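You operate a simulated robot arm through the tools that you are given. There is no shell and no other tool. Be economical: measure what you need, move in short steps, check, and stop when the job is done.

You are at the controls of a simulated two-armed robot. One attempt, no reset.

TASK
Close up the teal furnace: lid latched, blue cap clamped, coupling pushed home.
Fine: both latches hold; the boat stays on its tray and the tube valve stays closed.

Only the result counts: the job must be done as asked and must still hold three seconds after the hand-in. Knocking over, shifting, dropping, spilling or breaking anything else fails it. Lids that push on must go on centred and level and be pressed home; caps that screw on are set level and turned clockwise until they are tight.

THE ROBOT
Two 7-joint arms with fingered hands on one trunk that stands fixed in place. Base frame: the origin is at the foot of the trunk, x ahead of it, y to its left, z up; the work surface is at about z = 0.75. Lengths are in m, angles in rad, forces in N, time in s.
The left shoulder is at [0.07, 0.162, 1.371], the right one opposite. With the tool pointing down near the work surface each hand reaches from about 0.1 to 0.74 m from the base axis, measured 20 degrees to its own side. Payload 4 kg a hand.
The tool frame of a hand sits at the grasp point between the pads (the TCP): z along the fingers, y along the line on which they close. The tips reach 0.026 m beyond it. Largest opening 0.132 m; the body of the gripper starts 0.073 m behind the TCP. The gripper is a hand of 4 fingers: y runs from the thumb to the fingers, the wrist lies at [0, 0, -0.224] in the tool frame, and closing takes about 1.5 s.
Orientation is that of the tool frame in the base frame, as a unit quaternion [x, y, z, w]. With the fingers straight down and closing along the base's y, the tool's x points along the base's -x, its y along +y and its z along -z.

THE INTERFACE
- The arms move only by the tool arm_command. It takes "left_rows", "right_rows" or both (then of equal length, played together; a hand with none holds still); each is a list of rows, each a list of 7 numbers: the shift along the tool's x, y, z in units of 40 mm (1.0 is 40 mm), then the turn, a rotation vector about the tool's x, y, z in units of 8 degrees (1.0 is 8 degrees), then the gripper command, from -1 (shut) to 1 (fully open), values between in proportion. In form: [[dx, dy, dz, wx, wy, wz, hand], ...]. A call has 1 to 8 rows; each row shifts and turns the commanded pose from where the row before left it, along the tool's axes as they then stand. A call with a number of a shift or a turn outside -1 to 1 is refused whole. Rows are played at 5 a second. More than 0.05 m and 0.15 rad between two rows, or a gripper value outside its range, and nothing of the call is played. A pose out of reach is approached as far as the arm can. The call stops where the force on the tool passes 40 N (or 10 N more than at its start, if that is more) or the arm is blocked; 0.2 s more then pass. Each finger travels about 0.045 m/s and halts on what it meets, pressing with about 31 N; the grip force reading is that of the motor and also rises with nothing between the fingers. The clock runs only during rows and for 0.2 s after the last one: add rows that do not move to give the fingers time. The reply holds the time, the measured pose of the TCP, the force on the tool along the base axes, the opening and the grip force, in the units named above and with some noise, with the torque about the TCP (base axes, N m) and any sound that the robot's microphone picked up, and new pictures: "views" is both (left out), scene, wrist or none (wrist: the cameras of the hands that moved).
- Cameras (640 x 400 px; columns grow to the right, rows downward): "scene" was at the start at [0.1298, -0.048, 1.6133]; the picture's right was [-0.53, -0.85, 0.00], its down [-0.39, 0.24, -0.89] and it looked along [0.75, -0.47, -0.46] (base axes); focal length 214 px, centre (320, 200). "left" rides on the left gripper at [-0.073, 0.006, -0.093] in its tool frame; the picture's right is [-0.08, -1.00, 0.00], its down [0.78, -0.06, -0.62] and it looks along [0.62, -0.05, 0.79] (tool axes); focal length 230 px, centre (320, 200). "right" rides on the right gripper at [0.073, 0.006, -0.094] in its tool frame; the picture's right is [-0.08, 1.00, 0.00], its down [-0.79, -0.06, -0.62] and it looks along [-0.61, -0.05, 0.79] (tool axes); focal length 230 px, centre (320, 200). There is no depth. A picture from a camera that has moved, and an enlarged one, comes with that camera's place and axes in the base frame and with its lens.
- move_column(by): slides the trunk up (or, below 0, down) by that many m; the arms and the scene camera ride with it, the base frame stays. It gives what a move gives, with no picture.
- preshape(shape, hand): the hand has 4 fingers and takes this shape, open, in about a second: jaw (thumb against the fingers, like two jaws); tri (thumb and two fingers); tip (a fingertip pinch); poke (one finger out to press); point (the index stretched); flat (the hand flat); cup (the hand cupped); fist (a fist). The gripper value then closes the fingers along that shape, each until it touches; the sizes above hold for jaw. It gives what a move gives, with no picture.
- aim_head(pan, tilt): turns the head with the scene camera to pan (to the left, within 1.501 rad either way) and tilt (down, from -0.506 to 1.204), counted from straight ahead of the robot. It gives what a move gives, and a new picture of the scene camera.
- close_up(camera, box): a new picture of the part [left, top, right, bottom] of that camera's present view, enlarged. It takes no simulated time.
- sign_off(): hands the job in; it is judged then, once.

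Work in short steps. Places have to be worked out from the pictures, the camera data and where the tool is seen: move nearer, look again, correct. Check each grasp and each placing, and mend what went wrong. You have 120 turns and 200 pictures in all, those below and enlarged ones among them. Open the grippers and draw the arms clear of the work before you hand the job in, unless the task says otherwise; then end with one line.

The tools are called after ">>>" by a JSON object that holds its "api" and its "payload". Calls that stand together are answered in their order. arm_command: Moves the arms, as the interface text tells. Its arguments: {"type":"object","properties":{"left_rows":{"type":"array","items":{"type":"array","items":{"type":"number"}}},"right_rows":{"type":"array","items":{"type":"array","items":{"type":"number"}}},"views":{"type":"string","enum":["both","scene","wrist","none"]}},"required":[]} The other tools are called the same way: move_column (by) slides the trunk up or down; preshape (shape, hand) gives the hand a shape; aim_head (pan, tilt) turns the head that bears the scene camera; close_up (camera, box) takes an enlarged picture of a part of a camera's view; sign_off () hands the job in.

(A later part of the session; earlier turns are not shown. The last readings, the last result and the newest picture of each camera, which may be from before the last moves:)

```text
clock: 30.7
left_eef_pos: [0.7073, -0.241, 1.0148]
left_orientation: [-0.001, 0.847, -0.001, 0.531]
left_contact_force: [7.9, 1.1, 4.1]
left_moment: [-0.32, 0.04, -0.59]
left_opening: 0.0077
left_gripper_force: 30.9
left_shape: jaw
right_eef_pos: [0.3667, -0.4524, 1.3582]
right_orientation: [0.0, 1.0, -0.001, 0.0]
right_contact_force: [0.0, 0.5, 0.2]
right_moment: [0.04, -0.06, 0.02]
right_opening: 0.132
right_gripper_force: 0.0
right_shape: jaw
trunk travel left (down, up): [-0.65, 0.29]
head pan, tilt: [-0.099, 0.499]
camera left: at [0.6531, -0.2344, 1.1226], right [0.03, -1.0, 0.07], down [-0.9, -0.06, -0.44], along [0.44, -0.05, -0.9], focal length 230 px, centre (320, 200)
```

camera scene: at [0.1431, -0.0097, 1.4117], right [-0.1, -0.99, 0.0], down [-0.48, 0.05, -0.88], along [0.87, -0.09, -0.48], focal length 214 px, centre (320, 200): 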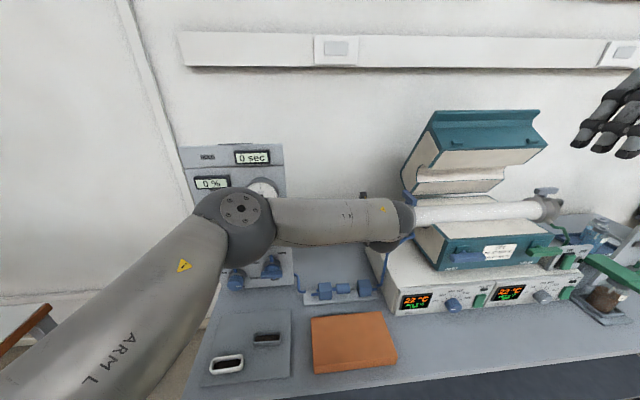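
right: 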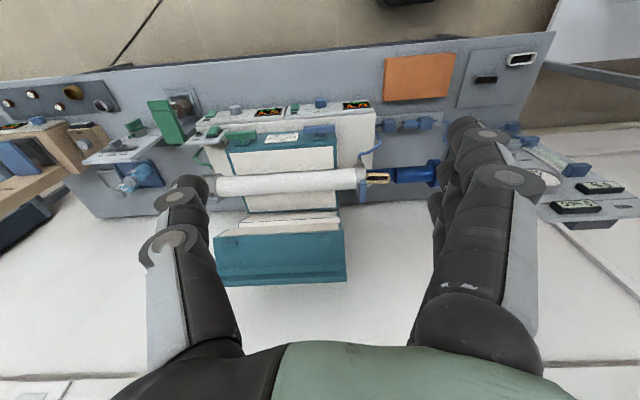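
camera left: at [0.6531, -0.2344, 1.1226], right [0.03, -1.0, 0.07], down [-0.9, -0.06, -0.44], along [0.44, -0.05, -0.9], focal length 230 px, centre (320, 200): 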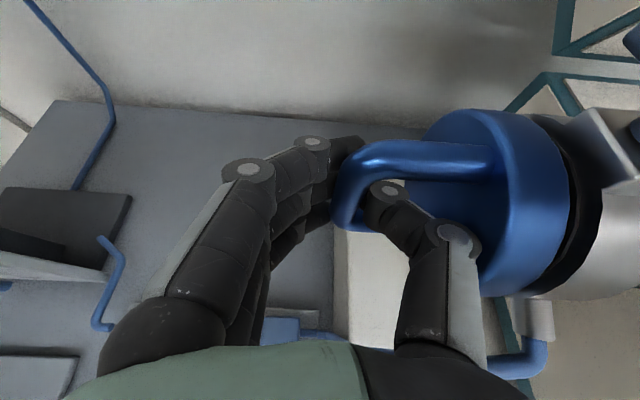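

Only the black seal gap remains. I'll push on in small steps until it seats.

>>> {"api": "arm_command", "payload": {"left_rows": [[0, -0.12, 0, 0, 0, 0, -1], [0, -0.12, 0, 0, 0, 0, -1], [0, -0.12, 0, 0, 0, 0, -1], [0, -0.12, 0, 0, 0, 0, -1], [0, -0.12, 0, 0, 0, 0, -1], [0, -0.12, 0, 0, 0, 0, -1], [0, -0.12, 0, 0, 0, 0, -1], [0, -0.12, 0, 0, 0, 0, -1]], "views": "wrist"}}

```text
clock: 32.3
left_eef_pos: [0.7063, -0.251, 1.0157]
left_orientation: [-0.003, 0.847, 0.005, 0.532]
left_contact_force: [-9.9, 31.4, 1.2]
left_moment: [-1.03, 0.12, -2.61]
left_opening: 0.0027
left_gripper_force: 31.0
left_shape: jaw
left hand out of reach, approached as far as the arm can: row 5, 6, 7, 8
right_eef_pos: [0.3623, -0.4508, 1.3613]
right_orientation: [0.002, 1.0, -0.003, 0.001]
right_contact_force: [-0.2, 0.7, 0.5]
right_moment: [0.02, -0.03, 0.0]
right_opening: 0.1319
right_gripper_force: 0.0
right_shape: jaw
trunk travel left (down, up): [-0.65, 0.29]
head pan, tilt: [-0.099, 0.499]
stopped in row 8 (left hand): the force on the tool passed its limit at 41 N (the readings are from after the stop); the commanded pose is now the measured one
camera left: at [0.6527, -0.2462, 1.1231], right [0.04, -1.0, 0.07], down [-0.9, -0.07, -0.44], along [0.44, -0.04, -0.9], focal length 230 px, centre (320, 200)
```

left: 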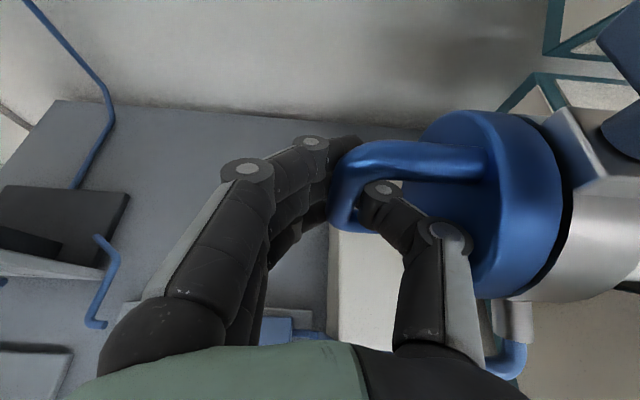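

The flange is seated against the collar, with a hard stop at 41 N. I'll release, back out along the fingers and look at the clamp.

>>> {"api": "arm_command", "payload": {"left_rows": [[0, 0, 0, 0, 0, 0, -0.4], [0, 0, 0, 0, 0, 0, -0.4], [0, 0, 0, 0, 0, 0, -0.4], [0, 0, 0, 0, 0, 0, -0.4], [0, 0, -0.8, 0, 0, 0, -0.4], [0, 0, -1, 0, 0, 0, -0.4], [0, 0, -1, 0, 0, 0, -0.4], [0, 1, -0.4, 0, 0, 0, -0.4]], "views": "both"}}

>>> {"api": "close_up", "payload": {"camera": "scene", "box": [340, 160, 460, 250]}}

>>> {"api": "close_up", "payload": {"camera": "right", "box": [330, 150, 450, 270]}}

```text
clock: 34.1
left_eef_pos: [0.5912, -0.216, 1.071]
left_orientation: [-0.001, 0.847, 0.001, 0.531]
left_contact_force: [0.4, -0.5, 0.6]
left_moment: [0.02, -0.02, -0.04]
left_opening: 0.0395
left_gripper_force: 0.0
left_shape: jaw
right_eef_pos: [0.3651, -0.4524, 1.3598]
right_orientation: [0.001, 1.0, -0.002, 0.0]
right_contact_force: [-0.7, -0.3, 1.3]
right_moment: [-0.01, -0.01, -0.01]
right_opening: 0.1318
right_gripper_force: 0.0
right_shape: jaw
trunk travel left (down, up): [-0.65, 0.29]
head pan, tilt: [-0.099, 0.499]
camera scene: at [0.1424, -0.0073, 1.4119], right [-0.1, -0.99, 0.0], down [-0.48, 0.05, -0.88], along [0.87, -0.09, -0.48], focal length 214 px, centre (320, 200)
camera left: at [0.5381, -0.2102, 1.1781], right [0.04, -1.0, 0.07], down [-0.9, -0.06, -0.44], along [0.44, -0.05, -0.9], focal length 230 px, centre (320, 200)
```

scene: 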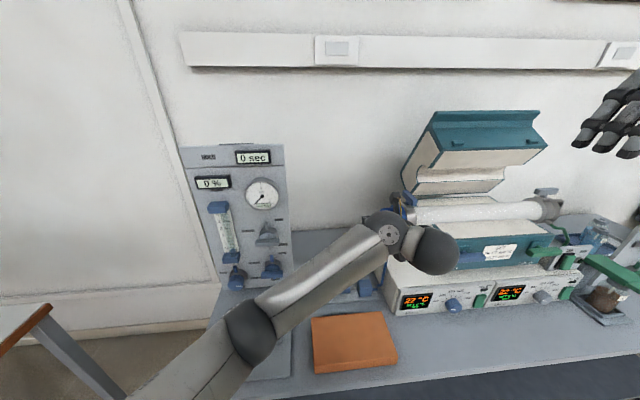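
left: 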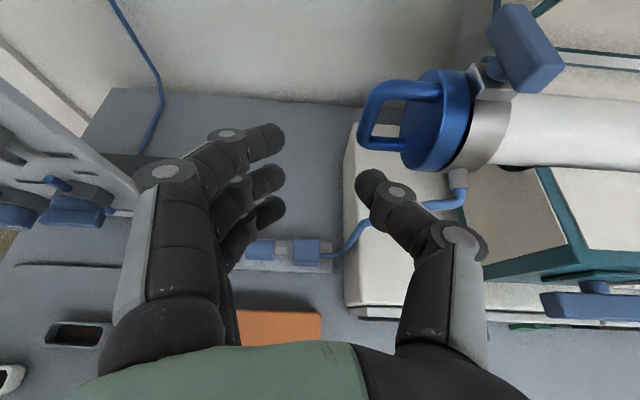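

```text
4.44 times, centred on (400, 205) of scene
camera zoom: at [0.1424, -0.0073, 1.4119], right [-0.1, -0.99, 0.0], down [-0.48, 0.05, -0.88], along [0.87, -0.09, -0.48], focal length 953 px, centre (-36, 178)
```

zoom: 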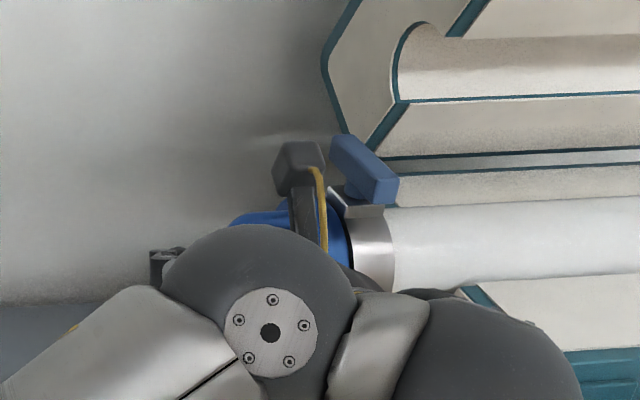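

```text
3.33 times, centred on (390, 210) of right
camera zoom: at [0.2917, -0.4447, 1.452], right [0.08, 1.0, 0.0], down [0.78, -0.06, 0.62], along [0.62, -0.05, -0.79], focal length 767 px, centre (87, 167)
```

zoom: 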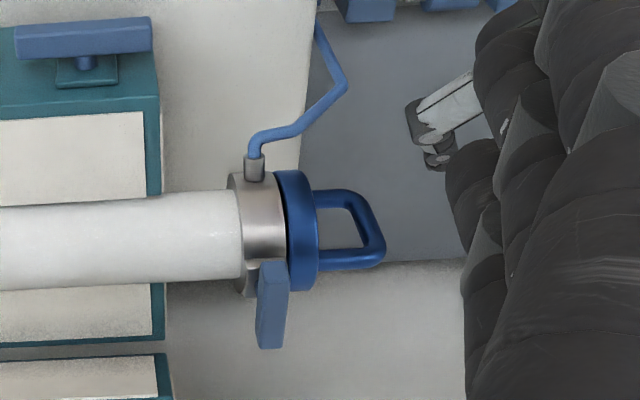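

The cap is seated. The clamp looks like a T-lever lying along x above the collar, while the outlet end's lever seems to lie along y. I'll compare the two enlarged.

>>> {"api": "close_up", "payload": {"camera": "left", "box": [440, 0, 600, 100]}}

>>> {"api": "close_up", "payload": {"camera": "scene", "box": [510, 170, 590, 230]}}

```text
4.00 times, centred on (520, 50) of left
camera zoom: at [0.5381, -0.2102, 1.1781], right [0.04, -1.0, 0.07], down [-0.9, -0.06, -0.44], along [0.44, -0.05, -0.9], focal length 920 px, centre (-480, 800)
```

zoom: 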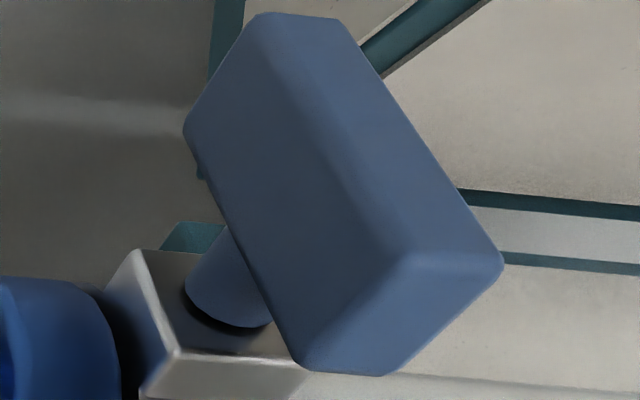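

```text
6.67 times, centred on (550, 200) of scene
camera zoom: at [0.1424, -0.0073, 1.4119], right [-0.1, -0.99, 0.0], down [-0.48, 0.05, -0.88], along [0.87, -0.09, -0.48], focal length 1430 px, centre (-1213, 200)
```

zoom: 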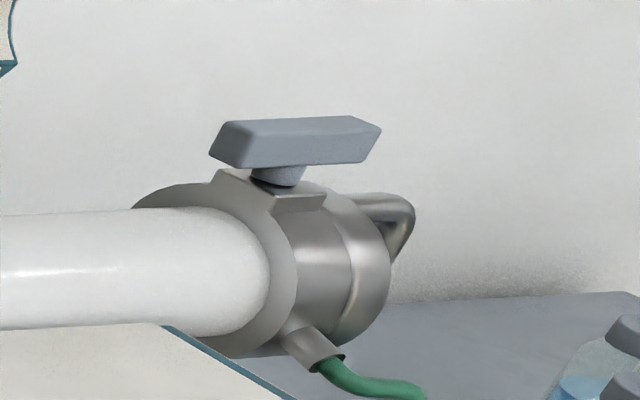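

The outlet clamp's lever lies along y when clamped, so the blue lever at (0.70, -0.348, 1.095) needs a quarter turn about the vertical. I'll move the right hand aside and bring the left hand up in front of the lever.

>>> {"api": "arm_command", "payload": {"left_rows": [[-0.76, 0, -0.66, 0, 0, 0, -0.2], [-0.76, 0, -0.66, 0, 0, 0, -0.2], [0, 0, 0, 0, 0, 0, -0.2], [0, 0, 0, 0, 0, 0, -0.2], [0, -0.82, 0, 0, 0, 0, -0.2], [0, -0.82, 0, 0, 0, 0, -0.2], [0, -0.82, 0, 0, 0, 0, -0.2], [0, -0.82, 0, 0, 0, 0, -0.2]], "right_rows": [[0, -1, -0.5, 0, 0, 0, 1], [0, -1, -0.5, 0, 0, 0, 1], [0, -1, -0.5, 0, 0, 0, 1], [0, -1, -0.5, 0, 0, 0, 1], [0, 0, 0, 0, 0, 0, 1], [0, 0, 0, 0, 0, 0, 1], [0, 0, 0, 0, 0, 0, 1], [0, 0, 0, 0, 0, 0, 1]], "views": "both"}}

```text
clock: 35.9
left_eef_pos: [0.595, -0.2591, 1.0916]
left_orientation: [-0.001, 0.847, 0.001, 0.532]
left_contact_force: [-0.1, -0.2, -0.4]
left_moment: [-0.02, -0.01, -0.03]
left_opening: 0.0524
left_gripper_force: 0.1
left_shape: jaw
left hand out of reach, approached as far as the arm can: row 2, 5, 6, 7, 8
right_eef_pos: [0.3654, -0.6084, 1.4346]
right_orientation: [0.001, 1.0, 0.001, -0.001]
right_contact_force: [-0.1, 0.2, -0.3]
right_moment: [-0.03, 0.04, 0.02]
right_opening: 0.1318
right_gripper_force: 0.1
right_shape: jaw
right hand out of reach, approached as far as the arm can: row 4
trunk travel left (down, up): [-0.65, 0.29]
head pan, tilt: [-0.099, 0.499]
camera scene: at [0.1432, -0.0088, 1.4117], right [-0.1, -0.99, 0.0], down [-0.48, 0.05, -0.88], along [0.87, -0.09, -0.48], focal length 214 px, centre (320, 200)
camera right: at [0.2923, -0.6012, 1.5273], right [0.08, 1.0, 0.0], down [0.79, -0.06, 0.61], along [0.61, -0.05, -0.79], focal length 230 px, centre (320, 200)
camera left: at [0.5416, -0.254, 1.1981], right [0.03, -1.0, 0.07], down [-0.9, -0.06, -0.44], along [0.44, -0.05, -0.9], focal length 230 px, centre (320, 200)
```

scene: 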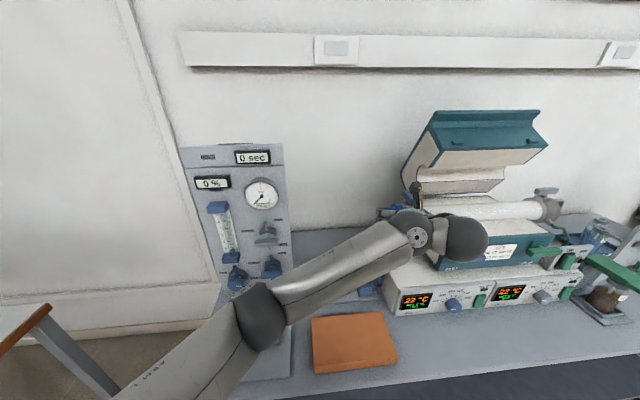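
right: 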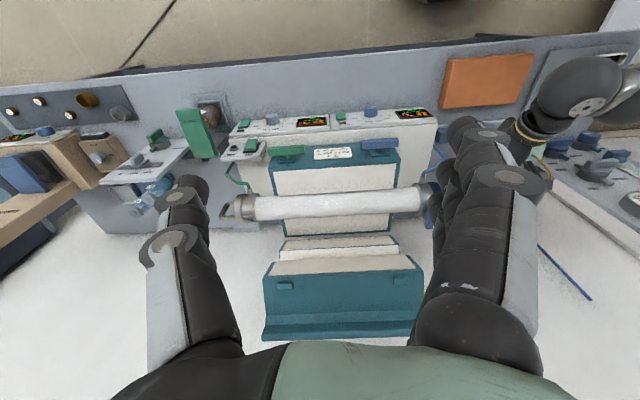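
left: 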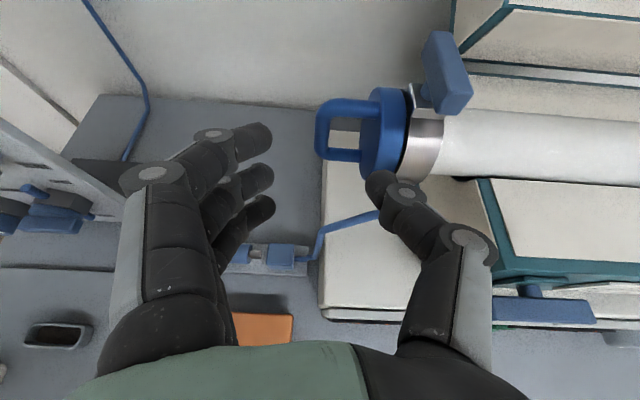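

The wrist limits the forward-pointing pose there. Yawing the hand clockwise by about 56°, to point more toward -y, should ease it. Then I can push the lever ends with closed fingertips.

>>> {"api": "arm_command", "payload": {"left_rows": [[0, 0, 0, 0.9, 0, 0.44, -0.5], [0, 0, 0, 0.9, 0, 0.44, -1], [0, 0, 0, 0.9, 0, 0.44, -1], [0, 0, 0, 0.9, 0, 0.44, -1], [0, 0, 0, 0.9, 0, 0.44, -1], [0, 0, 0, 0.9, 0, 0.44, -1], [0, 0, 0, 0.9, 0, 0.44, -1]], "views": "both"}}

```text
clock: 37.5
left_eef_pos: [0.5949, -0.2594, 1.0901]
left_orientation: [0.399, 0.748, -0.248, 0.469]
left_contact_force: [0.7, -0.5, 0.1]
left_moment: [0.02, -0.02, -0.02]
left_opening: 0.0
left_gripper_force: 30.8
left_shape: jaw
right_eef_pos: [0.3652, -0.6083, 1.4345]
right_orientation: [0.002, 1.0, 0.001, -0.001]
right_contact_force: [-0.1, 0.2, -0.5]
right_moment: [-0.02, -0.01, -0.01]
right_opening: 0.1317
right_gripper_force: 0.1
right_shape: jaw
trunk travel left (down, up): [-0.65, 0.29]
head pan, tilt: [-0.099, 0.499]
camera scene: at [0.1429, -0.0084, 1.4117], right [-0.1, -0.99, 0.0], down [-0.48, 0.05, -0.88], along [0.87, -0.09, -0.48], focal length 214 px, centre (320, 200)
camera left: at [0.5696, -0.2129, 1.1979], right [-0.81, -0.59, 0.07], down [-0.55, 0.71, -0.43], along [0.21, -0.39, -0.9], focal length 230 px, centre (320, 200)
```

scene: 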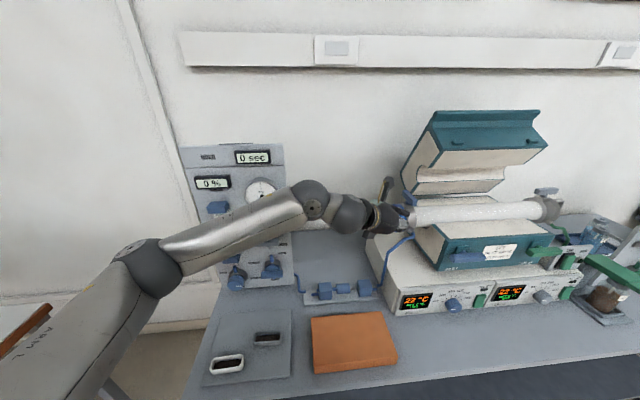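
left: 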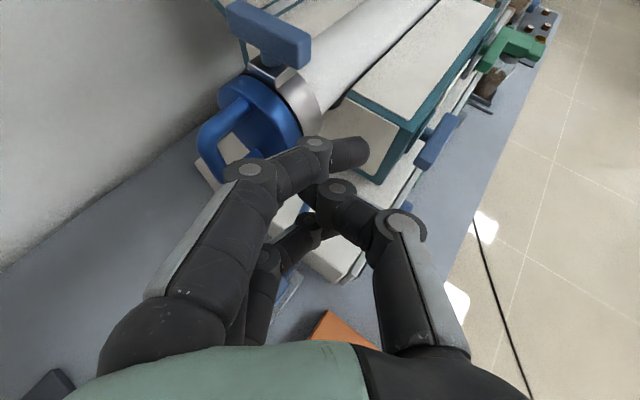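

This configuration is comfortable. I'll move the closed fingertips to the +y side of the lever's near end, at about (0.668, -0.30, 1.095).

>>> {"api": "arm_command", "payload": {"left_rows": [[-0.6, 0, 0, 0, 0, 0, -1], [-0.32, 0.47, 0.5, 0, 0, 0, -1], [0, 0.47, 0.49, 0, 0, 0, -1]], "views": "both"}}

>>> {"api": "close_up", "payload": {"camera": "scene", "box": [340, 160, 460, 250]}}

```text
clock: 38.3
left_eef_pos: [0.6561, -0.2825, 1.1059]
left_orientation: [0.399, 0.749, -0.247, 0.468]
left_contact_force: [-1.0, 0.0, -0.5]
left_moment: [-0.02, -0.03, -0.03]
left_opening: 0.0
left_gripper_force: 31.1
left_shape: jaw
right_eef_pos: [0.3661, -0.6088, 1.4343]
right_orientation: [0.001, 1.0, 0.0, -0.002]
right_contact_force: [-0.2, 0.0, -0.1]
right_moment: [0.01, 0.01, 0.01]
right_opening: 0.1318
right_gripper_force: 0.1
right_shape: jaw
trunk travel left (down, up): [-0.65, 0.29]
head pan, tilt: [-0.099, 0.499]
camera scene: at [0.1433, -0.0096, 1.4117], right [-0.1, -0.99, 0.0], down [-0.48, 0.05, -0.88], along [0.87, -0.09, -0.48], focal length 214 px, centre (320, 200)
camera left: at [0.6298, -0.2364, 1.2134], right [-0.81, -0.59, 0.07], down [-0.55, 0.71, -0.43], along [0.21, -0.39, -0.9], focal length 230 px, centre (320, 200)
```

scene: 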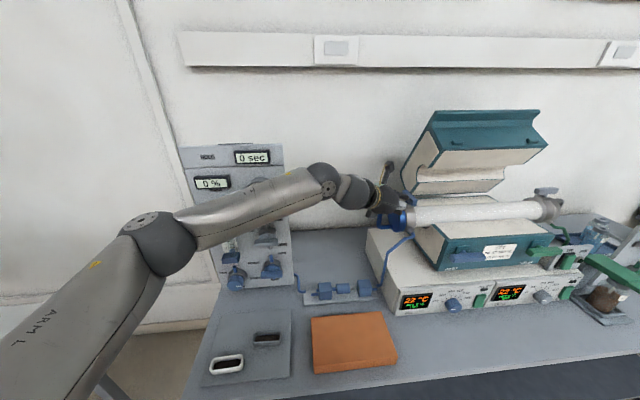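
left: 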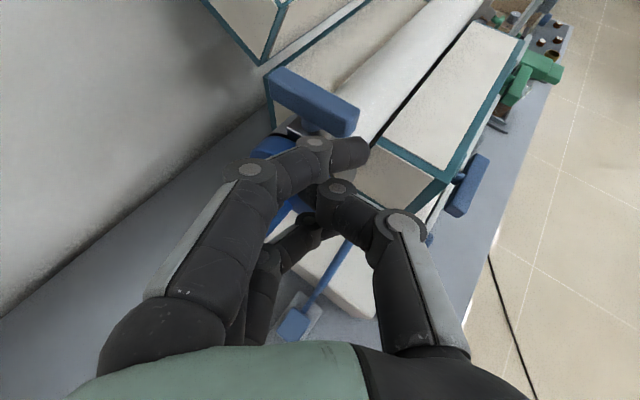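

```text
4.44 times, centred on (400, 205) of scene
camera zoom: at [0.1433, -0.0096, 1.4117], right [-0.1, -0.99, 0.0], down [-0.48, 0.05, -0.88], along [0.87, -0.09, -0.48], focal length 953 px, centre (-36, 178)
```

zoom: 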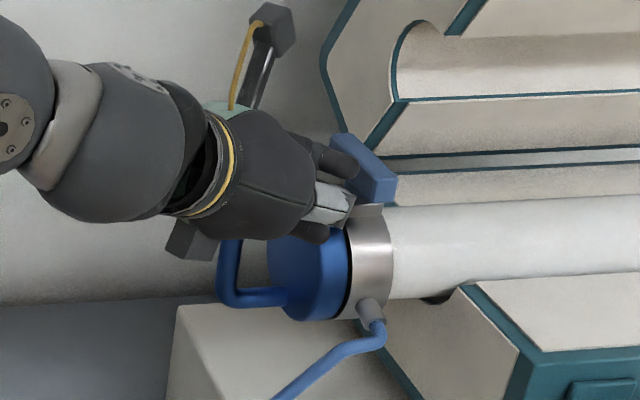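

The fingertips are just beside the lever's near end. I'll push toward -y gently and read the force.

>>> {"api": "arm_command", "payload": {"left_rows": [[-0.136, -0.21, 0.28, 0, 0, 0, -1], [-0.136, -0.21, 0.28, 0, 0, 0, -1], [-0.136, -0.21, 0.28, 0, 0, 0, -1]], "views": "wrist"}}

>>> {"api": "close_up", "payload": {"camera": "scene", "box": [340, 160, 460, 250]}}

```text
clock: 39.1
left_eef_pos: [0.6542, -0.3275, 1.1062]
left_orientation: [0.399, 0.748, -0.247, 0.469]
left_contact_force: [0.0, 1.6, -0.3]
left_moment: [0.04, 0.01, 0.0]
left_opening: 0.0002
left_gripper_force: 31.0
left_shape: jaw
right_eef_pos: [0.3648, -0.6087, 1.4355]
right_orientation: [0.001, 1.0, 0.001, -0.001]
right_contact_force: [-0.3, -0.2, -0.3]
right_moment: [-0.01, -0.01, 0.03]
right_opening: 0.1317
right_gripper_force: 0.1
right_shape: jaw
trunk travel left (down, up): [-0.65, 0.29]
head pan, tilt: [-0.099, 0.499]
camera left: at [0.6291, -0.2806, 1.2132], right [-0.81, -0.59, 0.06], down [-0.55, 0.71, -0.43], along [0.21, -0.39, -0.9], focal length 230 px, centre (320, 200)
```

left: 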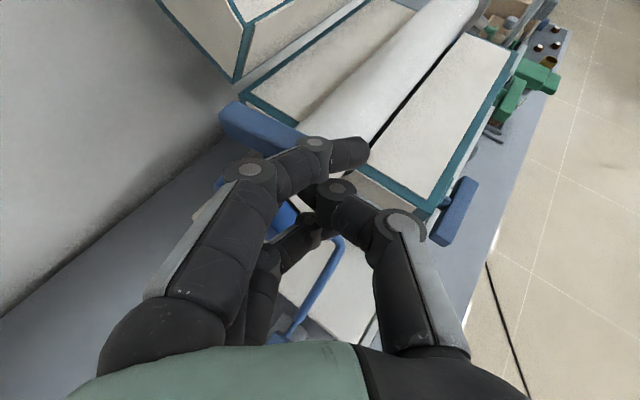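

```text
4.44 times, centred on (400, 205) of scene
camera zoom: at [0.1421, -0.0091, 1.4118], right [-0.1, -1.0, 0.0], down [-0.48, 0.05, -0.88], along [0.87, -0.09, -0.48], focal length 953 px, centre (-36, 178)
```

zoom: 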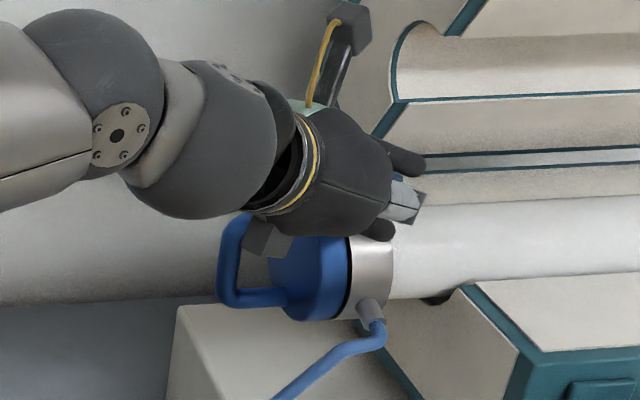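

The force is barely 1.6 N, so I can't tell if the lever is turning or the finger is passing over it. I'll make one more small push and look.

>>> {"api": "arm_command", "payload": {"left_rows": [[-0.136, -0.21, 0.28, 0, 0, 0, -1], [0, 0, 0, 0, 0, 0, -1]], "views": "wrist"}}

>>> {"api": "close_up", "payload": {"camera": "left", "box": [180, 60, 400, 200]}}

>>> {"api": "close_up", "payload": {"camera": "right", "box": [380, 140, 480, 260]}}

```text
clock: 39.7
left_eef_pos: [0.6548, -0.342, 1.1063]
left_orientation: [0.399, 0.748, -0.248, 0.469]
left_contact_force: [-0.2, 0.4, 0.3]
left_moment: [0.01, 0.0, 0.01]
left_opening: 0.0
left_gripper_force: 31.0
left_shape: jaw
right_eef_pos: [0.3657, -0.6098, 1.4336]
right_orientation: [0.001, 1.0, 0.001, -0.001]
right_contact_force: [0.1, 0.6, 0.4]
right_moment: [0.01, -0.02, 0.0]
right_opening: 0.1315
right_gripper_force: 0.1
right_shape: jaw
trunk travel left (down, up): [-0.65, 0.29]
head pan, tilt: [-0.099, 0.499]
camera left: at [0.6291, -0.2959, 1.2134], right [-0.81, -0.59, 0.07], down [-0.55, 0.71, -0.43], along [0.21, -0.39, -0.9], focal length 230 px, centre (320, 200)
```

left: 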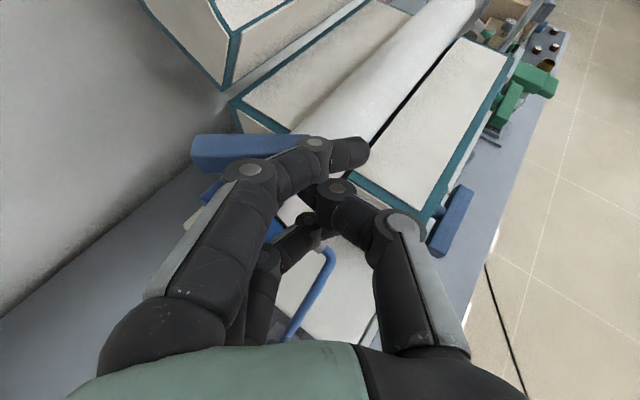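

```text
2.86 times, centred on (290, 130) of left
camera zoom: at [0.6291, -0.2959, 1.2134], right [-0.81, -0.59, 0.07], down [-0.55, 0.71, -0.43], along [0.21, -0.39, -0.9], focal length 657 px, centre (406, 400)
```

zoom: 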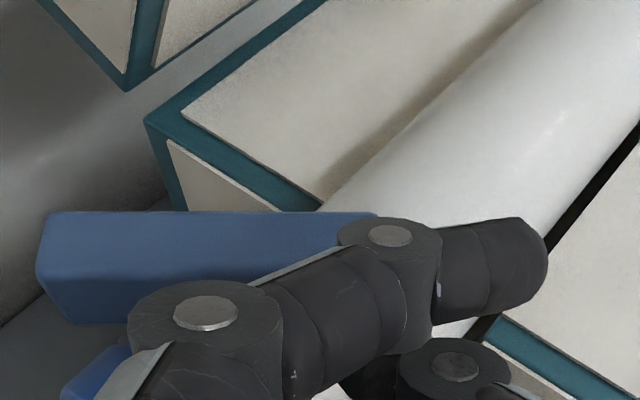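

```text
3.33 times, centred on (430, 200) of right
camera zoom: at [0.2916, -0.6015, 1.5273], right [0.08, 1.0, 0.0], down [0.79, -0.06, 0.61], along [0.61, -0.05, -0.79], focal length 767 px, centre (-47, 200)
```

zoom: 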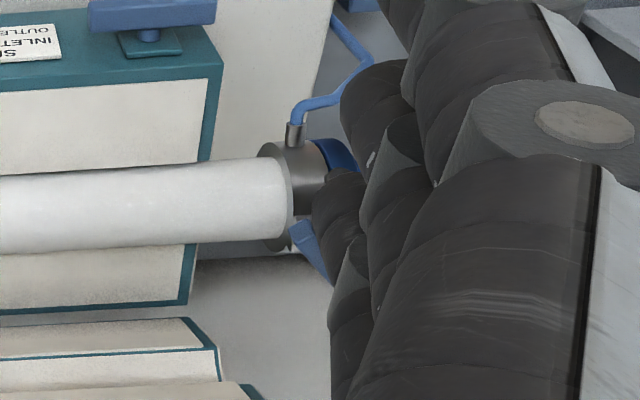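

The lever is turning counter-clockwise, now at about 36°, with little force. I'll keep following its arc around the pivot.

>>> {"api": "arm_command", "payload": {"left_rows": [[-0.147, -0.085, 0.3, 0, 0, 0, -1], [-0.147, -0.085, 0.3, 0, 0, 0, -1], [-0.147, -0.085, 0.3, 0, 0, 0, -1]], "views": "wrist"}}

>>> {"api": "close_up", "payload": {"camera": "right", "box": [380, 140, 480, 260]}}

```text
clock: 40.5
left_eef_pos: [0.6674, -0.382, 1.1063]
left_orientation: [0.399, 0.749, -0.245, 0.469]
left_contact_force: [-2.8, -0.9, 0.2]
left_moment: [0.03, -0.01, 0.05]
left_opening: 0.0
left_gripper_force: 31.0
left_shape: jaw
right_eef_pos: [0.3634, -0.6088, 1.4351]
right_orientation: [0.001, 1.0, 0.0, -0.001]
right_contact_force: [-1.2, -0.9, 0.5]
right_moment: [0.0, 0.0, 0.01]
right_opening: 0.1318
right_gripper_force: 0.1
right_shape: jaw
trunk travel left (down, up): [-0.65, 0.29]
head pan, tilt: [-0.099, 0.499]
camera left: at [0.6421, -0.3354, 1.2134], right [-0.81, -0.59, 0.06], down [-0.55, 0.71, -0.43], along [0.21, -0.39, -0.9], focal length 230 px, centre (320, 200)
```

left: 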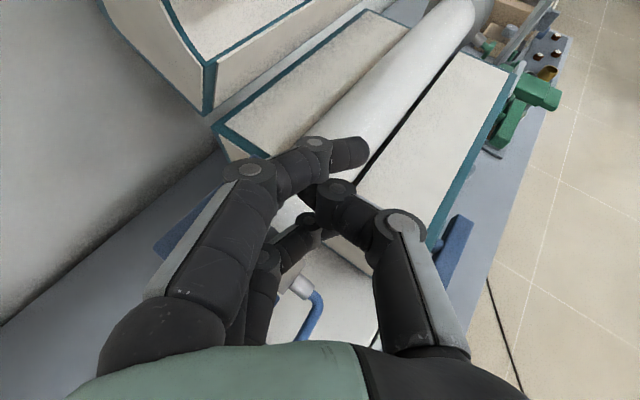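

```text
3.33 times, centred on (430, 200) of right
camera zoom: at [0.2901, -0.6021, 1.5274], right [0.08, 1.0, 0.0], down [0.79, -0.06, 0.62], along [0.61, -0.05, -0.79], focal length 767 px, centre (-47, 200)
```

zoom: 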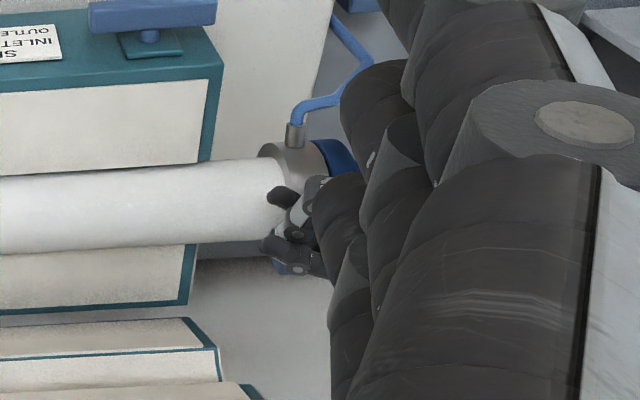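

The lever is at roughly 70° now. I'll push toward +x to finish the quarter turn.

>>> {"api": "arm_command", "payload": {"left_rows": [[-0.1, 0.21, 0.21, 0, 0, 0, -1], [-0.1, 0.21, 0.21, 0, 0, 0, -1], [0, 0, 0, 0, 0, 0, -1]], "views": "wrist"}}

>>> {"api": "close_up", "payload": {"camera": "left", "box": [120, 100, 400, 280]}}

```text
clock: 41.3
left_eef_pos: [0.6871, -0.3849, 1.1124]
left_orientation: [0.399, 0.745, -0.248, 0.474]
left_contact_force: [-4.5, -10.8, 25.1]
left_moment: [-0.14, -0.49, -0.24]
left_opening: 0.0
left_gripper_force: 31.1
left_shape: jaw
left hand out of reach, approached as far as the arm can: row 2
right_eef_pos: [0.3604, -0.6101, 1.4356]
right_orientation: [0.0, 1.0, 0.0, 0.001]
right_contact_force: [0.8, 0.7, 0.1]
right_moment: [0.02, -0.03, 0.0]
right_opening: 0.1319
right_gripper_force: 0.1
right_shape: jaw
trunk travel left (down, up): [-0.65, 0.29]
head pan, tilt: [-0.099, 0.499]
camera left: at [0.6609, -0.3384, 1.2192], right [-0.81, -0.58, 0.06], down [-0.55, 0.71, -0.45], along [0.22, -0.39, -0.89], focal length 230 px, centre (320, 200)
```

left: 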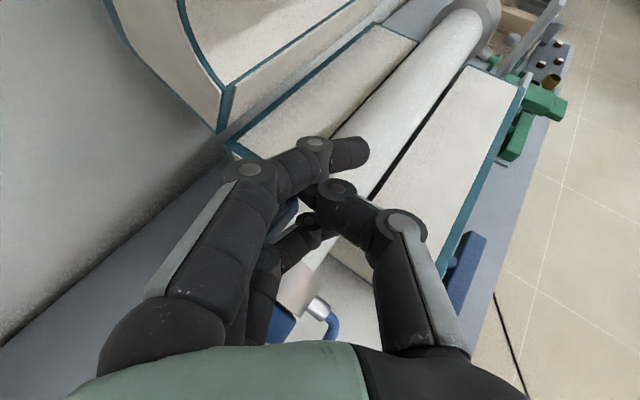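

```text
2.22 times, centred on (260, 190) of left
camera zoom: at [0.6609, -0.3384, 1.2192], right [-0.81, -0.58, 0.06], down [-0.55, 0.71, -0.45], along [0.22, -0.39, -0.89], focal length 511 px, centre (453, 222)
```

zoom: 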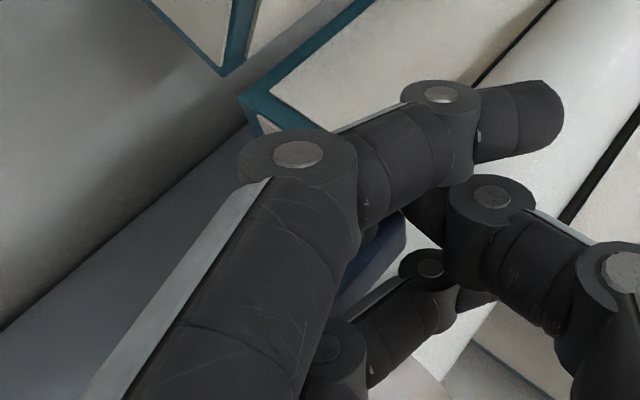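

There's an upward reaction of 25 N, so the finger is riding on the lever. I'll lift off and look.

>>> {"api": "arm_command", "payload": {"left_rows": [[-0.9, 0, -0.44, 0, 0, 0, -1], [-0.9, 0, -0.44, 0, 0, 0, -1], [0, 0, -1, 0, 0, 0, -1], [0, 0, -1, 0, 0, 0, -1]], "views": "both"}}

>>> {"api": "close_up", "payload": {"camera": "scene", "box": [340, 160, 460, 250]}}

>>> {"api": "close_up", "payload": {"camera": "right", "box": [380, 140, 480, 260]}}

```text
clock: 42.3
left_eef_pos: [0.6448, -0.3125, 1.2199]
left_orientation: [0.398, 0.748, -0.248, 0.469]
left_contact_force: [0.7, -0.1, 0.9]
left_moment: [-0.01, -0.01, 0.01]
left_opening: 0.0
left_gripper_force: 31.1
left_shape: jaw
left hand out of reach, approached as far as the arm can: row 1, 2
right_eef_pos: [0.3649, -0.6046, 1.4367]
right_orientation: [0.0, 1.0, -0.001, 0.0]
right_contact_force: [0.1, -0.2, -0.7]
right_moment: [-0.04, 0.0, 0.0]
right_opening: 0.132
right_gripper_force: 0.1
right_shape: jaw
trunk travel left (down, up): [-0.65, 0.29]
head pan, tilt: [-0.099, 0.499]
camera scene: at [0.1423, -0.0061, 1.4117], right [-0.1, -1.0, 0.0], down [-0.48, 0.05, -0.88], along [0.87, -0.09, -0.48], focal length 214 px, centre (320, 200)
camera left: at [0.6188, -0.2658, 1.3276], right [-0.81, -0.59, 0.07], down [-0.55, 0.71, -0.44], along [0.21, -0.39, -0.9], focal length 230 px, centre (320, 200)
```

scene: 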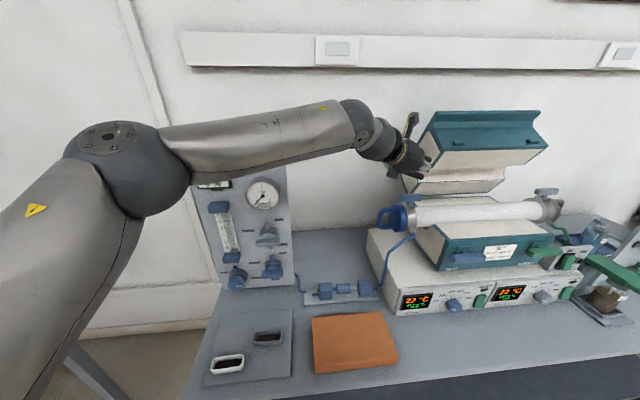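
left: 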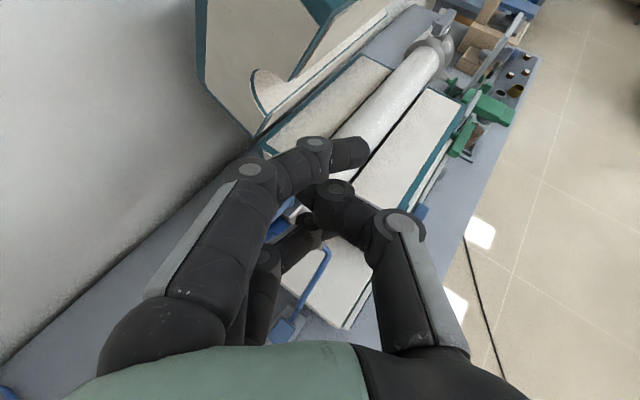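

```text
4.44 times, centred on (400, 205) of scene
camera zoom: at [0.1423, -0.0061, 1.4117], right [-0.1, -1.0, 0.0], down [-0.48, 0.05, -0.88], along [0.87, -0.09, -0.48], focal length 953 px, centre (-36, 178)
```

zoom: 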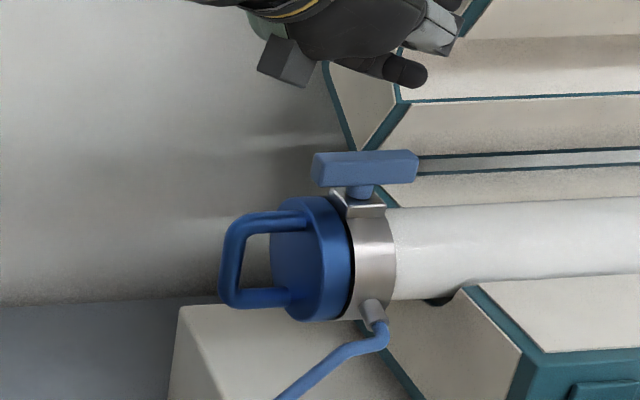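

```text
3.33 times, centred on (430, 200) of right
camera zoom: at [0.2915, -0.598, 1.5288], right [0.08, 1.0, 0.0], down [0.79, -0.06, 0.62], along [0.61, -0.05, -0.79], focal length 767 px, centre (-47, 200)
```

zoom: 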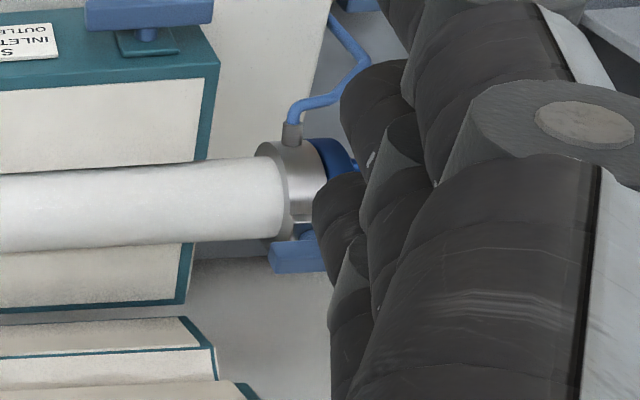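

The lever now lies along y like the outlet's, so the cap is clamped. Next is the coupling. I'll draw the left hand back and re-orient it to point down with jaws closing along x.

>>> {"api": "arm_command", "payload": {"left_rows": [[0.72, 0.05, -0.68, 0, 0, 0, -1], [0.72, 0.05, -0.68, 0, 0, 0, -1], [0.72, 0.05, -0.68, 0, 0, 0, -0.5], [0.72, 0.05, -0.68, 0, 0, 0, -0.2], [0.72, 0.05, -0.68, 0, 0, 0, -0.2]], "views": "none"}}

>>> {"api": "arm_command", "payload": {"left_rows": [[0, 0, 0, 0, 1, 0, -0.2], [0, 0, 0, 0, 1, 0, -0.2], [0, 0, 0, 0, 1, 0, -0.2], [0, 0, 0, 0, 1, 0, -0.2], [0, 0, 0, 0, 1, 0, -0.2], [0, 0, 0, 0, 1, 0, -0.2], [0, 0, 0, 0, 1, 0, -0.2], [0, 0, 0, 0, 1, 0, -0.2]], "views": "both"}}

```text
clock: 43.5
left_eef_pos: [0.5495, -0.1552, 1.1494]
left_orientation: [0.399, 0.748, -0.247, 0.468]
left_contact_force: [0.4, 0.3, 0.9]
left_moment: [-0.02, -0.01, 0.03]
left_opening: 0.0475
left_gripper_force: 0.0
left_shape: jaw
right_eef_pos: [0.3664, -0.6057, 1.4351]
right_orientation: [0.001, 1.0, 0.0, -0.001]
right_contact_force: [-0.7, 0.4, 0.7]
right_moment: [-0.01, 0.0, 0.0]
right_opening: 0.1319
right_gripper_force: 0.0
right_shape: jaw
trunk travel left (down, up): [-0.65, 0.29]
head pan, tilt: [-0.099, 0.499]
```

```text
clock: 45.5
left_eef_pos: [0.5709, -0.1191, 1.172]
left_orientation: [0.437, 0.896, -0.052, 0.055]
left_contact_force: [0.2, 0.9, 0.4]
left_moment: [0.01, 0.0, -0.03]
left_opening: 0.0525
left_gripper_force: 0.1
left_shape: jaw
left hand out of reach, approached as far as the arm can: row 8
right_eef_pos: [0.3664, -0.6103, 1.4331]
right_orientation: [0.002, 1.0, 0.0, -0.001]
right_contact_force: [0.1, -0.7, -0.5]
right_moment: [-0.01, 0.01, -0.02]
right_opening: 0.1318
right_gripper_force: 0.1
right_shape: jaw
trunk travel left (down, up): [-0.65, 0.29]
head pan, tilt: [-0.099, 0.499]
stopped in row 8 (left hand): the arm was blocked; the commanded pose is now the measured one
camera scene: at [0.1429, -0.0105, 1.4117], right [-0.1, -0.99, 0.0], down [-0.48, 0.05, -0.88], along [0.87, -0.09, -0.48], focal length 214 px, centre (320, 200)
camera left: at [0.6141, -0.1596, 1.2761], right [-0.74, -0.67, 0.06], down [-0.56, 0.66, 0.5], along [-0.37, 0.34, -0.86], focal length 230 px, centre (320, 200)
```

scene: 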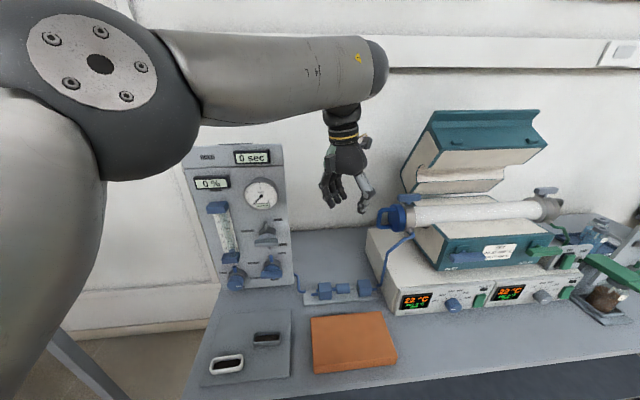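
left: 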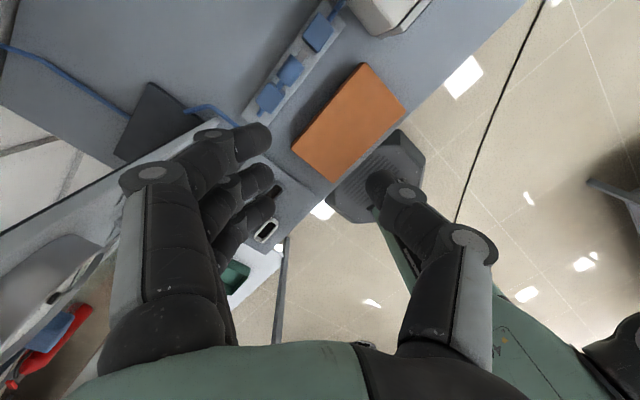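

The tool is nearly vertical. Let me inspect the coupling rail in detail before aligning.

>>> {"api": "close_up", "payload": {"camera": "scene", "box": [280, 250, 400, 320]}}

>>> {"api": "close_up", "payload": {"camera": "left", "box": [180, 0, 380, 140]}}

```text
5.33 times, centred on (340, 285) of scene
camera zoom: at [0.1429, -0.0105, 1.4117], right [-0.1, -0.99, 0.0], down [-0.48, 0.05, -0.88], along [0.87, -0.09, -0.48], focal length 1144 px, centre (213, -253)
```

zoom: 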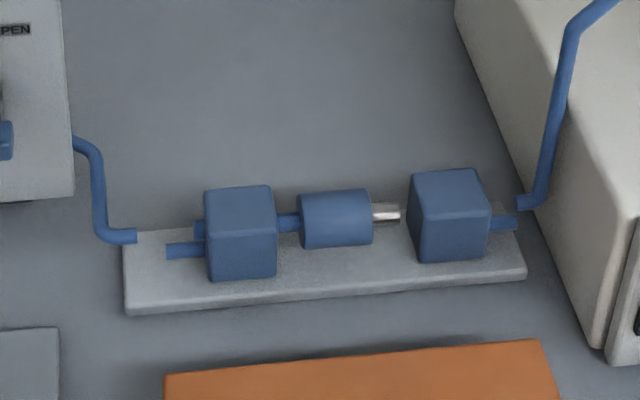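

```text
2.86 times, centred on (280, 70) of left
camera zoom: at [0.6141, -0.1596, 1.2761], right [-0.74, -0.67, 0.06], down [-0.56, 0.66, 0.5], along [-0.37, 0.34, -0.86], focal length 657 px, centre (434, 571)
```

zoom: 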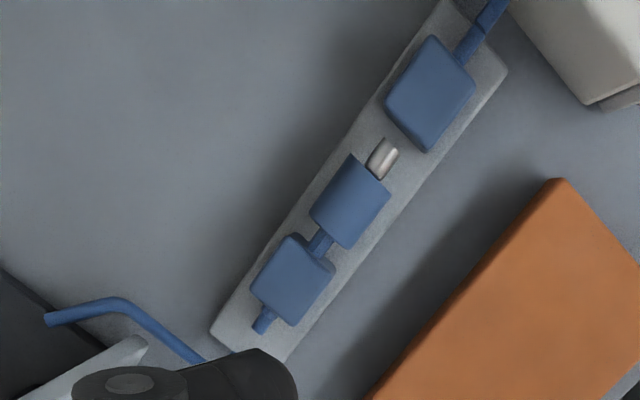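

The slider centre is at about (0.631, -0.138), z≈0.79, and its nipple must go roughly 20–25 mm into the right block. I'll descend above it, then align the jaws across x.

>>> {"api": "arm_command", "payload": {"left_rows": [[-0.06, 0.133, 0.845, 0, 0, 0, -0.1], [-0.06, 0.133, 0.845, 0, 0, 0, -0.1], [-0.06, 0.133, 0.845, 0, 0, 0, -0.1], [-0.06, 0.133, 0.845, 0, 0, 0, -0.1], [-0.06, 0.133, 0.845, 0, 0, 0, -0.1], [0, 0, 0, 0, 0, 1, -0.1], [0, 0, 0, 0, 0, 1, -0.1]], "views": "wrist"}}

```text
clock: 47.1
left_eef_pos: [0.6052, -0.1365, 1.0055]
left_orientation: [0.559, 0.826, -0.041, 0.061]
left_contact_force: [0.6, -0.3, -0.2]
left_moment: [0.01, -0.03, 0.04]
left_opening: 0.0587
left_gripper_force: 0.0
left_shape: jaw
right_eef_pos: [0.3655, -0.608, 1.4351]
right_orientation: [0.001, 1.0, 0.001, -0.001]
right_contact_force: [0.4, 0.1, 0.8]
right_moment: [-0.01, 0.01, -0.01]
right_opening: 0.1319
right_gripper_force: 0.2
right_shape: jaw
trunk travel left (down, up): [-0.65, 0.29]
head pan, tilt: [-0.099, 0.499]
camera left: at [0.6328, -0.189, 1.1096], right [-0.9, -0.44, 0.01], down [-0.38, 0.78, 0.49], along [-0.23, 0.44, -0.87], focal length 230 px, centre (320, 200)
```

left: 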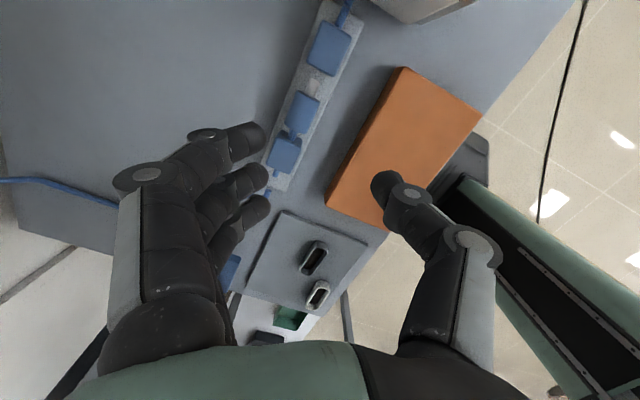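

I'll finish the alignment with yaw and tilt trim.

>>> {"api": "arm_command", "payload": {"left_rows": [[0, 0, 0, 0, 0, 1, 0], [0, 0, 0, 0, 0, 1, 0], [0, 0, 0, 0, 0, 0.73, 0], [0, 0, 0, 0.39, 0.9, 0, 0], [0, 0, 0, 0, 0, 0, 0]], "views": "wrist"}}

```text
clock: 48.3
left_eef_pos: [0.6081, -0.1083, 1.0139]
left_orientation: [0.698, 0.716, -0.015, 0.013]
left_contact_force: [1.1, -0.2, -0.4]
left_moment: [0.01, 0.0, -0.03]
left_opening: 0.0655
left_gripper_force: 0.0
left_shape: jaw
left hand out of reach, approached as far as the arm can: row 4
right_eef_pos: [0.3655, -0.6081, 1.4351]
right_orientation: [0.0, 1.0, 0.0, -0.001]
right_contact_force: [-0.5, 0.7, 0.9]
right_moment: [-0.03, 0.01, 0.01]
right_opening: 0.1316
right_gripper_force: 0.1
right_shape: jaw
trunk travel left (down, up): [-0.65, 0.29]
head pan, tilt: [-0.099, 0.499]
camera left: at [0.615, -0.1763, 1.1104], right [-0.99, -0.1, 0.01], down [-0.08, 0.81, 0.59], along [-0.07, 0.58, -0.81], focal length 230 px, centre (320, 200)
```

left: 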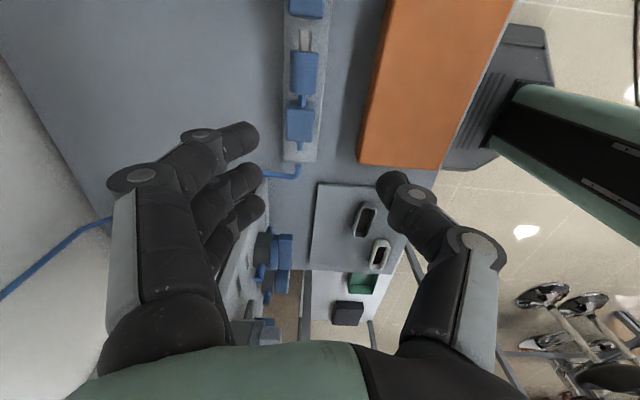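

The three-finger jaw (about 60 mm wide) would foul the neighbouring blocks, since the slider is only about 46 mm long. A fingertip pinch suits it better, so I'll preshape "tip" and look.

>>> {"api": "preshape", "payload": {"hand": "left", "shape": "tip"}}

>>> {"api": "arm_command", "payload": {"left_rows": [[0, 0, 0, 0, 0, 0, -0.2], [0, 0, 0, 0, 0, 0, -0.2], [0, 0, 0, 0, 0, 0, -0.2]], "views": "both"}}

```text
clock: 49.2
left_eef_pos: [0.6086, -0.1071, 1.0121]
left_orientation: [0.697, 0.716, -0.014, 0.013]
left_contact_force: [-0.3, 0.1, 0.0]
left_moment: [-0.01, -0.01, 0.01]
left_opening: 0.1321
left_gripper_force: 0.1
left_shape: tip
right_eef_pos: [0.3657, -0.6081, 1.435]
right_orientation: [0.002, 1.0, 0.0, 0.0]
right_contact_force: [1.2, 0.0, 0.8]
right_moment: [0.0, 0.0, 0.0]
right_opening: 0.1318
right_gripper_force: 0.0
right_shape: jaw
trunk travel left (down, up): [-0.65, 0.29]
head pan, tilt: [-0.099, 0.499]
```

```text
clock: 50.0
left_eef_pos: [0.6072, -0.1066, 1.0099]
left_orientation: [0.698, 0.716, -0.015, 0.012]
left_contact_force: [-0.5, -0.5, 0.0]
left_moment: [-0.01, 0.04, 0.0]
left_opening: 0.0625
left_gripper_force: 0.0
left_shape: tip
right_eef_pos: [0.365, -0.6079, 1.4345]
right_orientation: [0.0, 1.0, 0.0, 0.0]
right_contact_force: [0.1, 0.0, -1.0]
right_moment: [0.02, -0.03, 0.0]
right_opening: 0.1319
right_gripper_force: 0.1
right_shape: jaw
trunk travel left (down, up): [-0.65, 0.29]
head pan, tilt: [-0.099, 0.499]
camera scene: at [0.1426, -0.0093, 1.4117], right [-0.1, -0.99, 0.0], down [-0.48, 0.05, -0.88], along [0.87, -0.09, -0.48], focal length 214 px, centre (320, 200)
camera left: at [0.6146, -0.1771, 1.1078], right [-0.99, -0.1, 0.01], down [-0.08, 0.81, 0.59], along [-0.07, 0.58, -0.81], focal length 230 px, centre (320, 200)
```

scene: 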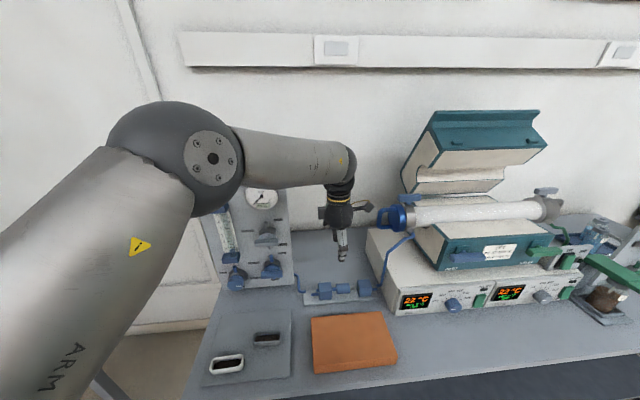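
left: 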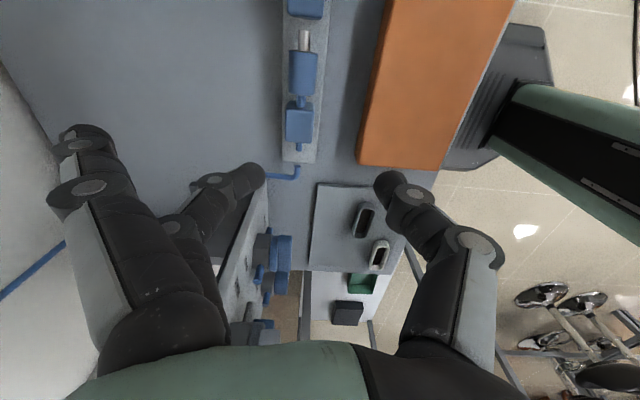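

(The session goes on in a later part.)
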